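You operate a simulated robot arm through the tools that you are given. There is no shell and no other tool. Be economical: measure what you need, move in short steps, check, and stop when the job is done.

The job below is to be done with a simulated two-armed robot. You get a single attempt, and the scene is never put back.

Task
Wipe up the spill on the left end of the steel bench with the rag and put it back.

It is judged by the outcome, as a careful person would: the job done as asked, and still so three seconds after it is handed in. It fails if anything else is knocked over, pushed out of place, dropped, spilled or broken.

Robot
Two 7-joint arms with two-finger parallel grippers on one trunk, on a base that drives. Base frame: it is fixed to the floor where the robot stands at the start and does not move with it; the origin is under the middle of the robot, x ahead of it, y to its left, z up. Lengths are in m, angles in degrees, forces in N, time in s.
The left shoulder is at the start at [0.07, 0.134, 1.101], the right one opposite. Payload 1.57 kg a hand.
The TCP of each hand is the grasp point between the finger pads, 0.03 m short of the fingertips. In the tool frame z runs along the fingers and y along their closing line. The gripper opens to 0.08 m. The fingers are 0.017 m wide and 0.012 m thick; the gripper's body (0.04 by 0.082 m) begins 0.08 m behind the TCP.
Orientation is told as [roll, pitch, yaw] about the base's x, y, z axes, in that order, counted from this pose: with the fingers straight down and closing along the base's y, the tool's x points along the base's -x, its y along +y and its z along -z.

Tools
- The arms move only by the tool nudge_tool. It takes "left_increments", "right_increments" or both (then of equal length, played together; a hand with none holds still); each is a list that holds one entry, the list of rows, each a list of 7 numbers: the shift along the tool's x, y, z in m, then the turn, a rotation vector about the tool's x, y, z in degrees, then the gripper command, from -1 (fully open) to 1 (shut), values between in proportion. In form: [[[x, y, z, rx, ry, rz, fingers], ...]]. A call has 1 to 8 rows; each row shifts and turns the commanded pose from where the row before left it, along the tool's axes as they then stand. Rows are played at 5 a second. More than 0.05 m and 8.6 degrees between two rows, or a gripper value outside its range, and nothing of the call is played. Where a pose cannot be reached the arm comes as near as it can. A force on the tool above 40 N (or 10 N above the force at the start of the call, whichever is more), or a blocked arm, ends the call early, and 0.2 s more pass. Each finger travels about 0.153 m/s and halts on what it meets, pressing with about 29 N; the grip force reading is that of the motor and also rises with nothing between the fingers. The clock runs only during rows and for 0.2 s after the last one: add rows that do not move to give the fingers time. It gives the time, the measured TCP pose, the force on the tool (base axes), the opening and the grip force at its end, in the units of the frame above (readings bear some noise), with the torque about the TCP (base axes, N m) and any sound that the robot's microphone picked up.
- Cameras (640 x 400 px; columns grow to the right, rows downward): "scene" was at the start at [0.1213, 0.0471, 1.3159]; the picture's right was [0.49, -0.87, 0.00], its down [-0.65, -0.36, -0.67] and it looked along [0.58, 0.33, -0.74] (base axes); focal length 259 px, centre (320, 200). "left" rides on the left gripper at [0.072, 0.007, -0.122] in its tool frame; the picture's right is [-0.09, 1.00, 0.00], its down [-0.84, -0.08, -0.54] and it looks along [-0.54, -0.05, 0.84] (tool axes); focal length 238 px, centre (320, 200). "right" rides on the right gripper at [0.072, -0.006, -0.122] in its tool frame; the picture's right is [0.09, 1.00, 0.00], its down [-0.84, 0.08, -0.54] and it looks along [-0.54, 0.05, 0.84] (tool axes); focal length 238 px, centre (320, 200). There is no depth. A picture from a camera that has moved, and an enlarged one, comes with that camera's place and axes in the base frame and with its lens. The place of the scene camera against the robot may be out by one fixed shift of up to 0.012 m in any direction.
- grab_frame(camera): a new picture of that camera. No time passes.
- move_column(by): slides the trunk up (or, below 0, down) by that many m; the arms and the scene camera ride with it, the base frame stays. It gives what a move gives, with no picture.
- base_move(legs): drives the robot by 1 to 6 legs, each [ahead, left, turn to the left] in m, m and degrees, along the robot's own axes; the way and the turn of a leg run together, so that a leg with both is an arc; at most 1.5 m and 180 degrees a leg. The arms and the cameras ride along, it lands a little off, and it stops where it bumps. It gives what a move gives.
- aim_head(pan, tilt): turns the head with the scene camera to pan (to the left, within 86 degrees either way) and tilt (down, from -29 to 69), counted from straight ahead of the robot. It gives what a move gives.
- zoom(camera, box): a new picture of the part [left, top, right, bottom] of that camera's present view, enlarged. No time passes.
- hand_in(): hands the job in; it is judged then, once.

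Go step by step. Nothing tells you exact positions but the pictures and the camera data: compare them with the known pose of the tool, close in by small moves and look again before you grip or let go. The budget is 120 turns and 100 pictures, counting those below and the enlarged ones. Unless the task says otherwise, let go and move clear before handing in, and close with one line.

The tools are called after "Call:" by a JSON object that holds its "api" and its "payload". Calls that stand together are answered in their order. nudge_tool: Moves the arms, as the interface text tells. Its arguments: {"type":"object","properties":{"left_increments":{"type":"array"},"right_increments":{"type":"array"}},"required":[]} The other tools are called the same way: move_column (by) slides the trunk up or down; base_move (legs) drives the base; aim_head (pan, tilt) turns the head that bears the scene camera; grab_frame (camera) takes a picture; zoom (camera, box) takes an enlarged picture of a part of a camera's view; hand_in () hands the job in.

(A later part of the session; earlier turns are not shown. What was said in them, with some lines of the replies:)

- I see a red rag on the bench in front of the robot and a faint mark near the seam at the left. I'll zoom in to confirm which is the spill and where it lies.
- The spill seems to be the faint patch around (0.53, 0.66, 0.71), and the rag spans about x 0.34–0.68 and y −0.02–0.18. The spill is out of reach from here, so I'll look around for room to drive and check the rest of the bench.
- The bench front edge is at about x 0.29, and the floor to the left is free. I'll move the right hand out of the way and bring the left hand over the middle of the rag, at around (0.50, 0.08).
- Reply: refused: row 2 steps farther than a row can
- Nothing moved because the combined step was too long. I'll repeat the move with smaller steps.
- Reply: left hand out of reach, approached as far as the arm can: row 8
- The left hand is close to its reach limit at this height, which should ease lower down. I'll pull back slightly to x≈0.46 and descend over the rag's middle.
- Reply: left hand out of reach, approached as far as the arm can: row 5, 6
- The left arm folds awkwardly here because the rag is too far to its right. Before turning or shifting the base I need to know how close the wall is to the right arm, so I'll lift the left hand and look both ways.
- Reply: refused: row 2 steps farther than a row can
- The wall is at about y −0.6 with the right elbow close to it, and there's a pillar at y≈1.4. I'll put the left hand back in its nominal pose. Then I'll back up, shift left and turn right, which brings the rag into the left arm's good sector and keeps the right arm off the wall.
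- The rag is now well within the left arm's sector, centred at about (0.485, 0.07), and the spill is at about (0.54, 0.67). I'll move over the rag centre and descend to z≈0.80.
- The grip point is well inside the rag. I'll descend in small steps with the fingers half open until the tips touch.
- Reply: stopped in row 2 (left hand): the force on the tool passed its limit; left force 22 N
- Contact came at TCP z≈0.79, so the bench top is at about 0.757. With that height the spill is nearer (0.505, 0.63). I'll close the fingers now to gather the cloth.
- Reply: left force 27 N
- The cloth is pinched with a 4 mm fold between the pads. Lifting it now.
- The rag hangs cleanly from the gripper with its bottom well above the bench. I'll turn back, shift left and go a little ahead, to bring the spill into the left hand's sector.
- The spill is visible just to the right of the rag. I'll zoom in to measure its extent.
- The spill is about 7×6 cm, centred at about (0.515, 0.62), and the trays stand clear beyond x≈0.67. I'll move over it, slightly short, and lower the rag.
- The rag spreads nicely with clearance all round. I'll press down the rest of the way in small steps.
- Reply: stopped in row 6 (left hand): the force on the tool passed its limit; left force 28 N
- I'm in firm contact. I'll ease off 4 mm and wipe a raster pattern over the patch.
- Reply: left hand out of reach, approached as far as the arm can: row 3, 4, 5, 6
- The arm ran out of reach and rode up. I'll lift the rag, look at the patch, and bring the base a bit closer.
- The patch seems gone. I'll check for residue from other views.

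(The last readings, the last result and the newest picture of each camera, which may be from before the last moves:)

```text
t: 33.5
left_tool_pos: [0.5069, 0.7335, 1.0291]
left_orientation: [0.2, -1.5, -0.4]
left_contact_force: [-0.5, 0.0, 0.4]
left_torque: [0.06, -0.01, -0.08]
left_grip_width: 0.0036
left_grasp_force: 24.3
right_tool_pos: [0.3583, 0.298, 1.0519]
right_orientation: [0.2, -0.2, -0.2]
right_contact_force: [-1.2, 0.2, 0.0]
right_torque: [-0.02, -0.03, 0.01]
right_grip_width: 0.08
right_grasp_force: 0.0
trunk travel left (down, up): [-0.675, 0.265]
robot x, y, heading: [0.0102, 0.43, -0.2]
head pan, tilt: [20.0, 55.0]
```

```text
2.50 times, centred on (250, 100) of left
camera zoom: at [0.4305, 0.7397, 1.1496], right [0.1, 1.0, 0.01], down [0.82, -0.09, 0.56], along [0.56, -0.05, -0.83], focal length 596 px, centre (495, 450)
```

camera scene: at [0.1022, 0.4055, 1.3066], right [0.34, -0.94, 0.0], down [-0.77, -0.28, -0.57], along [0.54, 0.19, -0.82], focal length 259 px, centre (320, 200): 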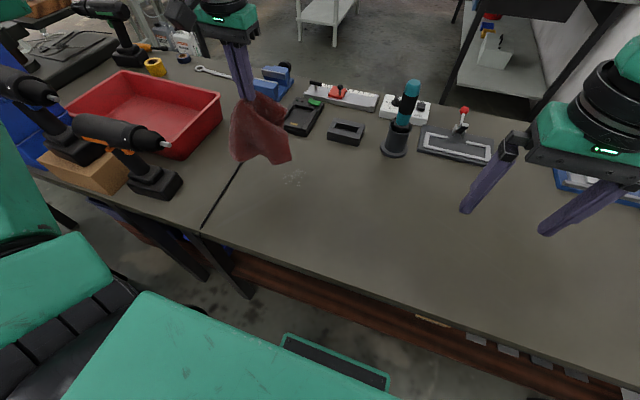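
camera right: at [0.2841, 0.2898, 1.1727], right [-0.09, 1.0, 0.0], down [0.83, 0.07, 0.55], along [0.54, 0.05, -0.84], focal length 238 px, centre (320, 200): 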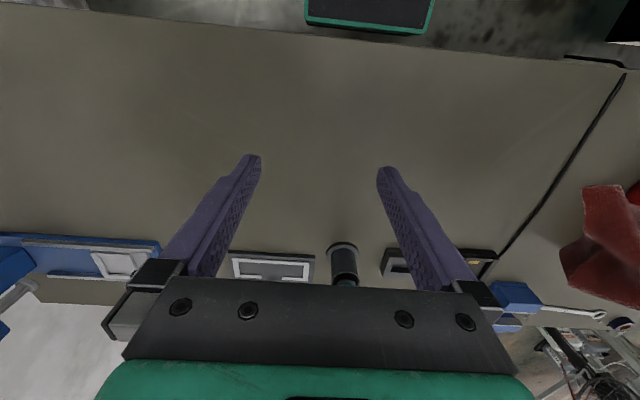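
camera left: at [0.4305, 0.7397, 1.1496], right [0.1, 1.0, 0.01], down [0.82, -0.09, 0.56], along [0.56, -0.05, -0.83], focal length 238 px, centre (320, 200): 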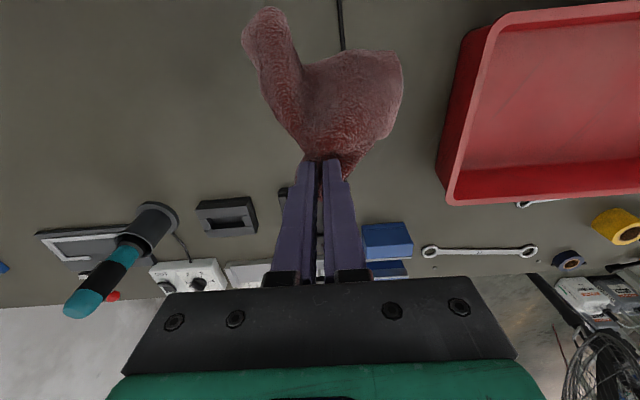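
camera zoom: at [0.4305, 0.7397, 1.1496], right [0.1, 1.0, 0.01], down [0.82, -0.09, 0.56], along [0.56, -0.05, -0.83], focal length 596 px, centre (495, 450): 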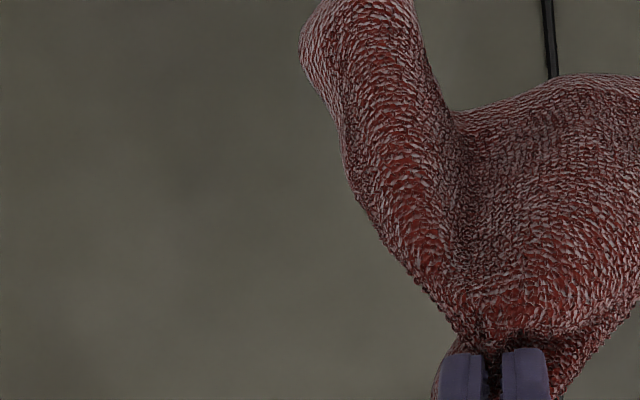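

The bench is clean at the spill location. Now I'll reverse the drive to bring the rag back over its original place.

Call:
{"api": "base_move", "payload": {"legs": [[-0.088, 0, 0], [0, -0.28, 0], [0, 0, -40]]}}

Call:
{"api": "aim_head", "payload": {"pan": 35, "tilt": 50}}

Call:
{"api": "grab_frame", "payload": {"camera": "scene"}}

```text
t: 38.0
left_tool_pos: [0.4976, 0.0606, 1.0257]
left_orientation: [0.2, -1.4, -40.5]
left_contact_force: [-0.6, -0.2, -0.5]
left_torque: [0.02, 0.02, 0.1]
left_grip_width: 0.0033
left_grasp_force: 24.8
right_tool_pos: [0.1045, -0.176, 1.0498]
right_orientation: [0.1, 0.1, -40.4]
right_contact_force: [0.3, 0.0, 0.3]
right_torque: [0.02, 0.0, 0.01]
right_grip_width: 0.0801
right_grasp_force: 0.0
trunk travel left (down, up): [-0.675, 0.265]
robot x, y, heading: [-0.0775, 0.1493, -40.3]
head pan, tilt: [20.0, 55.0]
```

```text
t: 38.8
left_tool_pos: [0.499, 0.0612, 1.0272]
left_orientation: [0.2, -1.4, -40.5]
left_contact_force: [0.1, 0.1, 1.1]
left_torque: [0.01, 0.02, 0.08]
left_grip_width: 0.0033
left_grasp_force: 24.1
right_tool_pos: [0.1045, -0.1776, 1.0522]
right_orientation: [0.0, 0.0, -40.3]
right_contact_force: [0.5, 0.4, 0.8]
right_torque: [-0.01, -0.01, -0.01]
right_grip_width: 0.08
right_grasp_force: 0.1
trunk travel left (down, up): [-0.675, 0.265]
robot x, y, heading: [-0.0771, 0.1549, -40.1]
head pan, tilt: [35.0, 50.0]
```

```text
62 pictures are left
camera scene: at [0.0396, 0.1201, 1.3132], right [-0.09, -1.0, 0.0], down [-0.76, 0.07, -0.64], along [0.64, -0.06, -0.77], focal length 259 px, centre (320, 200)
```

scene: 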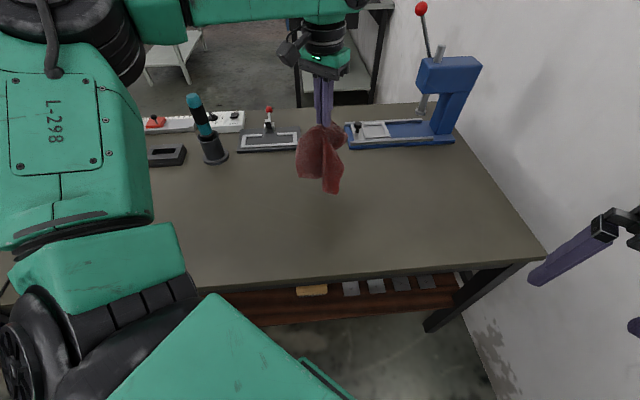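

The rag is back over its original place, so I'll lower it there.

Call:
{"api": "nudge_tool", "payload": {"left_increments": [[[0.015, -0.004, 0.03, 0, 0, 0, 1], [0, 0, 0.04, 0, 0, 0, 1], [0, 0, 0.035, 0, 0, 0, 1], [0, 0, 0.03, 0, 0, 0, 1], [0, 0, 0.03, 0, 0, 0, 1], [0, 0, 0.03, 0, 0, 0, 1], [0, 0, 0.02, 0, 0, 0, 1], [0, 0, 0, 0, 0, 0, 1]]]}}

Call:
{"api": "zoom", "payload": {"camera": "scene", "box": [200, 120, 440, 280]}}

Call:
{"api": "grab_frame", "payload": {"camera": "left"}}

```text
t: 40.5
left_tool_pos: [0.4884, 0.0651, 0.8119]
left_orientation: [0.1, -1.4, -40.5]
left_contact_force: [0.4, -0.8, 2.1]
left_torque: [0.0, -0.06, 0.02]
left_grip_width: 0.0038
left_grasp_force: 24.4
right_tool_pos: [0.1035, -0.1778, 1.0509]
right_orientation: [0.1, 0.0, -40.3]
right_contact_force: [0.4, 0.3, 0.8]
right_torque: [-0.02, -0.01, -0.01]
right_grip_width: 0.0801
right_grasp_force: 0.1
trunk travel left (down, up): [-0.675, 0.265]
robot x, y, heading: [-0.0793, 0.1495, -40.3]
head pan, tilt: [35.0, 50.0]
```

```text
2.50 times, centred on (320, 200) of scene
camera zoom: at [0.0389, 0.1204, 1.3133], right [-0.09, -1.0, 0.0], down [-0.76, 0.07, -0.64], along [0.64, -0.06, -0.77], focal length 647 px, centre (320, 200)
```

zoom: 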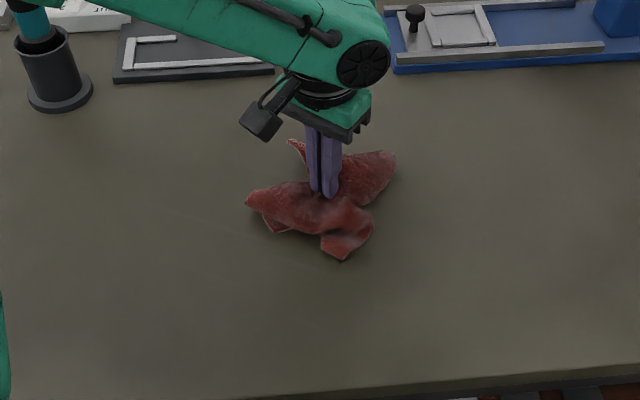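

```text
60 pictures are left
camera left: at [0.4344, 0.1183, 0.9324], right [0.72, 0.7, 0.01], down [0.58, -0.6, 0.56], along [0.39, -0.4, -0.83], focal length 238 px, centre (320, 200)
```

left: 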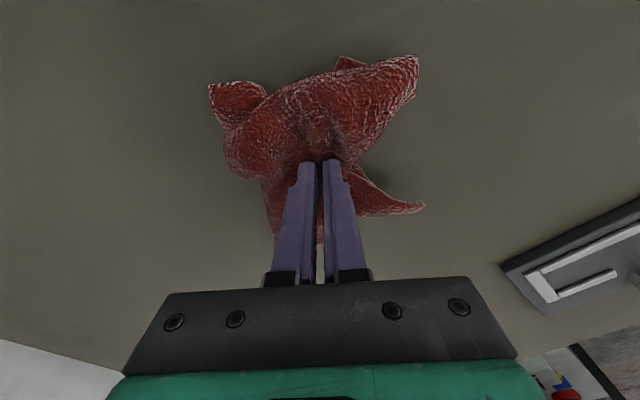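

The rag is down but bunched. I'll lower another centimetre, release it, and see how it settles.

Call:
{"api": "nudge_tool", "payload": {"left_increments": [[[0, 0, 0.01, 0, 0, 0, 1], [0, 0, 0, 0, 0, 0, -0.3], [0, 0, 0, 0, 0, 0, -0.3], [0, 0, -0.02, 0, 0, 0, -0.3], [0, 0, -0.04, 0, 0, 0, -0.3], [0, 0, -0.04, 0, 0, 0, -0.3], [0, 0, -0.04, 0, 0, 0, -0.3], [0, 0, -0.04, 0, 0, 0, -0.3]]]}}

Call:
{"api": "zoom", "payload": {"camera": "scene", "box": [200, 120, 440, 280]}}

Call:
{"api": "grab_frame", "payload": {"camera": "left"}}

```text
t: 42.4
left_tool_pos: [0.4849, 0.0664, 0.9821]
left_orientation: [0.3, -1.3, -40.5]
left_contact_force: [-0.3, -0.1, 0.1]
left_torque: [0.0, 0.0, 0.0]
left_grip_width: 0.0522
left_grasp_force: 0.1
right_tool_pos: [0.1036, -0.1778, 1.051]
right_orientation: [0.0, -0.1, -40.3]
right_contact_force: [-0.8, 0.5, -0.2]
right_torque: [0.05, -0.02, -0.02]
right_grip_width: 0.0798
right_grasp_force: 0.1
trunk travel left (down, up): [-0.675, 0.265]
robot x, y, heading: [-0.0752, 0.1509, -40.3]
head pan, tilt: [35.0, 50.0]
```

```text
2.50 times, centred on (320, 200) of scene
camera zoom: at [0.0385, 0.1203, 1.3133], right [-0.09, -1.0, 0.0], down [-0.76, 0.07, -0.64], along [0.64, -0.06, -0.77], focal length 647 px, centre (320, 200)
```

zoom: 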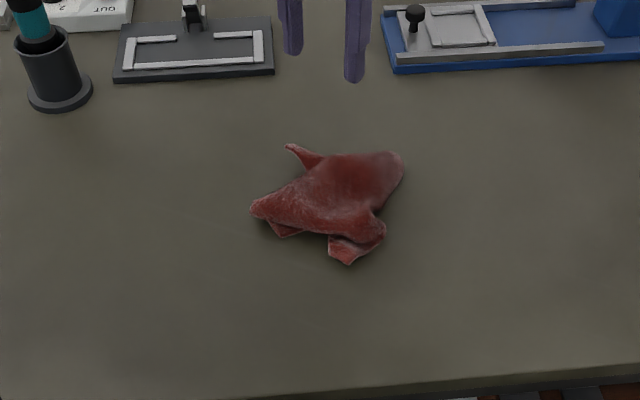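

```text
58 pictures are left
camera left: at [0.4313, 0.12, 1.1027], right [0.72, 0.7, 0.01], down [0.58, -0.6, 0.56], along [0.39, -0.4, -0.83], focal length 238 px, centre (320, 200)
```

left: 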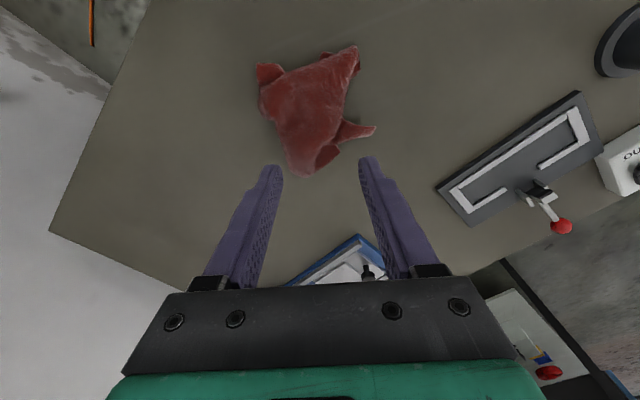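

The rag lies back at its original spot, centred at about (0.49, 0.07), and the spill is gone. I'll lift the left hand clear and take a final look.

Call:
{"api": "nudge_tool", "payload": {"left_increments": [[[0, 0, -0.04, 0, 0, 0, -1], [0.03, 0.03, -0.02, 0, 0, 0, -1], [0.03, 0.03, 0, 0, 0, 0, -1], [0.03, 0.03, 0, 0, 0, 0, -1], [0.03, 0.02, 0, 0, 0, 0, -1]]]}}

Call:
{"api": "aim_head", "payload": {"pan": 65, "tilt": 45}}

Call:
{"api": "grab_frame", "payload": {"camera": "scene"}}

Call:
{"api": "grab_frame", "payload": {"camera": "left"}}

```text
t: 43.5
left_tool_pos: [0.4651, 0.2316, 1.0384]
left_orientation: [0.1, -1.2, -40.6]
left_contact_force: [-0.7, 0.3, 0.0]
left_torque: [-0.04, 0.0, -0.02]
left_grip_width: 0.0799
left_grasp_force: 0.1
right_tool_pos: [0.1047, -0.1753, 1.0511]
right_orientation: [0.0, -0.1, -40.3]
right_contact_force: [0.1, -0.2, 0.3]
right_torque: [-0.01, 0.01, -0.02]
right_grip_width: 0.0801
right_grasp_force: 0.1
trunk travel left (down, up): [-0.675, 0.265]
robot x, y, heading: [-0.0801, 0.1523, -40.4]
head pan, tilt: [35.0, 50.0]
```

```text
t: 44.5
left_tool_pos: [0.465, 0.2275, 1.0398]
left_orientation: [0.1, -1.3, -40.5]
left_contact_force: [0.6, 1.3, 0.7]
left_torque: [-0.01, 0.02, -0.02]
left_grip_width: 0.0798
left_grasp_force: 0.1
right_tool_pos: [0.1026, -0.1762, 1.0503]
right_orientation: [0.1, 0.0, -40.3]
right_contact_force: [0.0, 0.1, -0.6]
right_torque: [-0.01, 0.01, 0.02]
right_grip_width: 0.08
right_grasp_force: 0.0
trunk travel left (down, up): [-0.675, 0.265]
robot x, y, heading: [-0.0753, 0.1515, -40.4]
head pan, tilt: [65.0, 45.0]
```

```text
57 pictures are left
camera scene: at [0.0368, 0.1613, 1.3202], right [0.42, -0.91, 0.0], down [-0.64, -0.29, -0.71], along [0.64, 0.29, -0.71], focal length 259 px, centre (320, 200)
```

scene: 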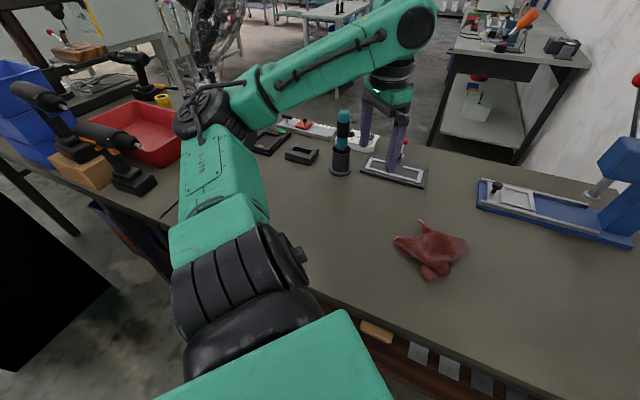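

```text
56 pictures are left
camera left: at [0.411, 0.2817, 1.1595], right [0.72, 0.7, 0.01], down [0.58, -0.6, 0.56], along [0.39, -0.4, -0.83], focal length 238 px, centre (320, 200)
```

left: 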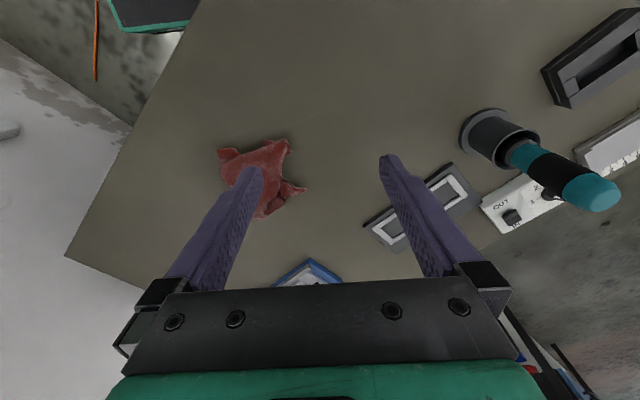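

The rag is back in place, nothing else on the bench has moved, and the hands are clear. Handing in.

Call:
{"api": "hand_in", "payload": {}}

```text
The job is handed in.
```

The spill on the left end of the steel bench is wiped up and no residue showed in close-up views. The rag is back where it lay, though crumpled instead of spread flat as it was at the start.
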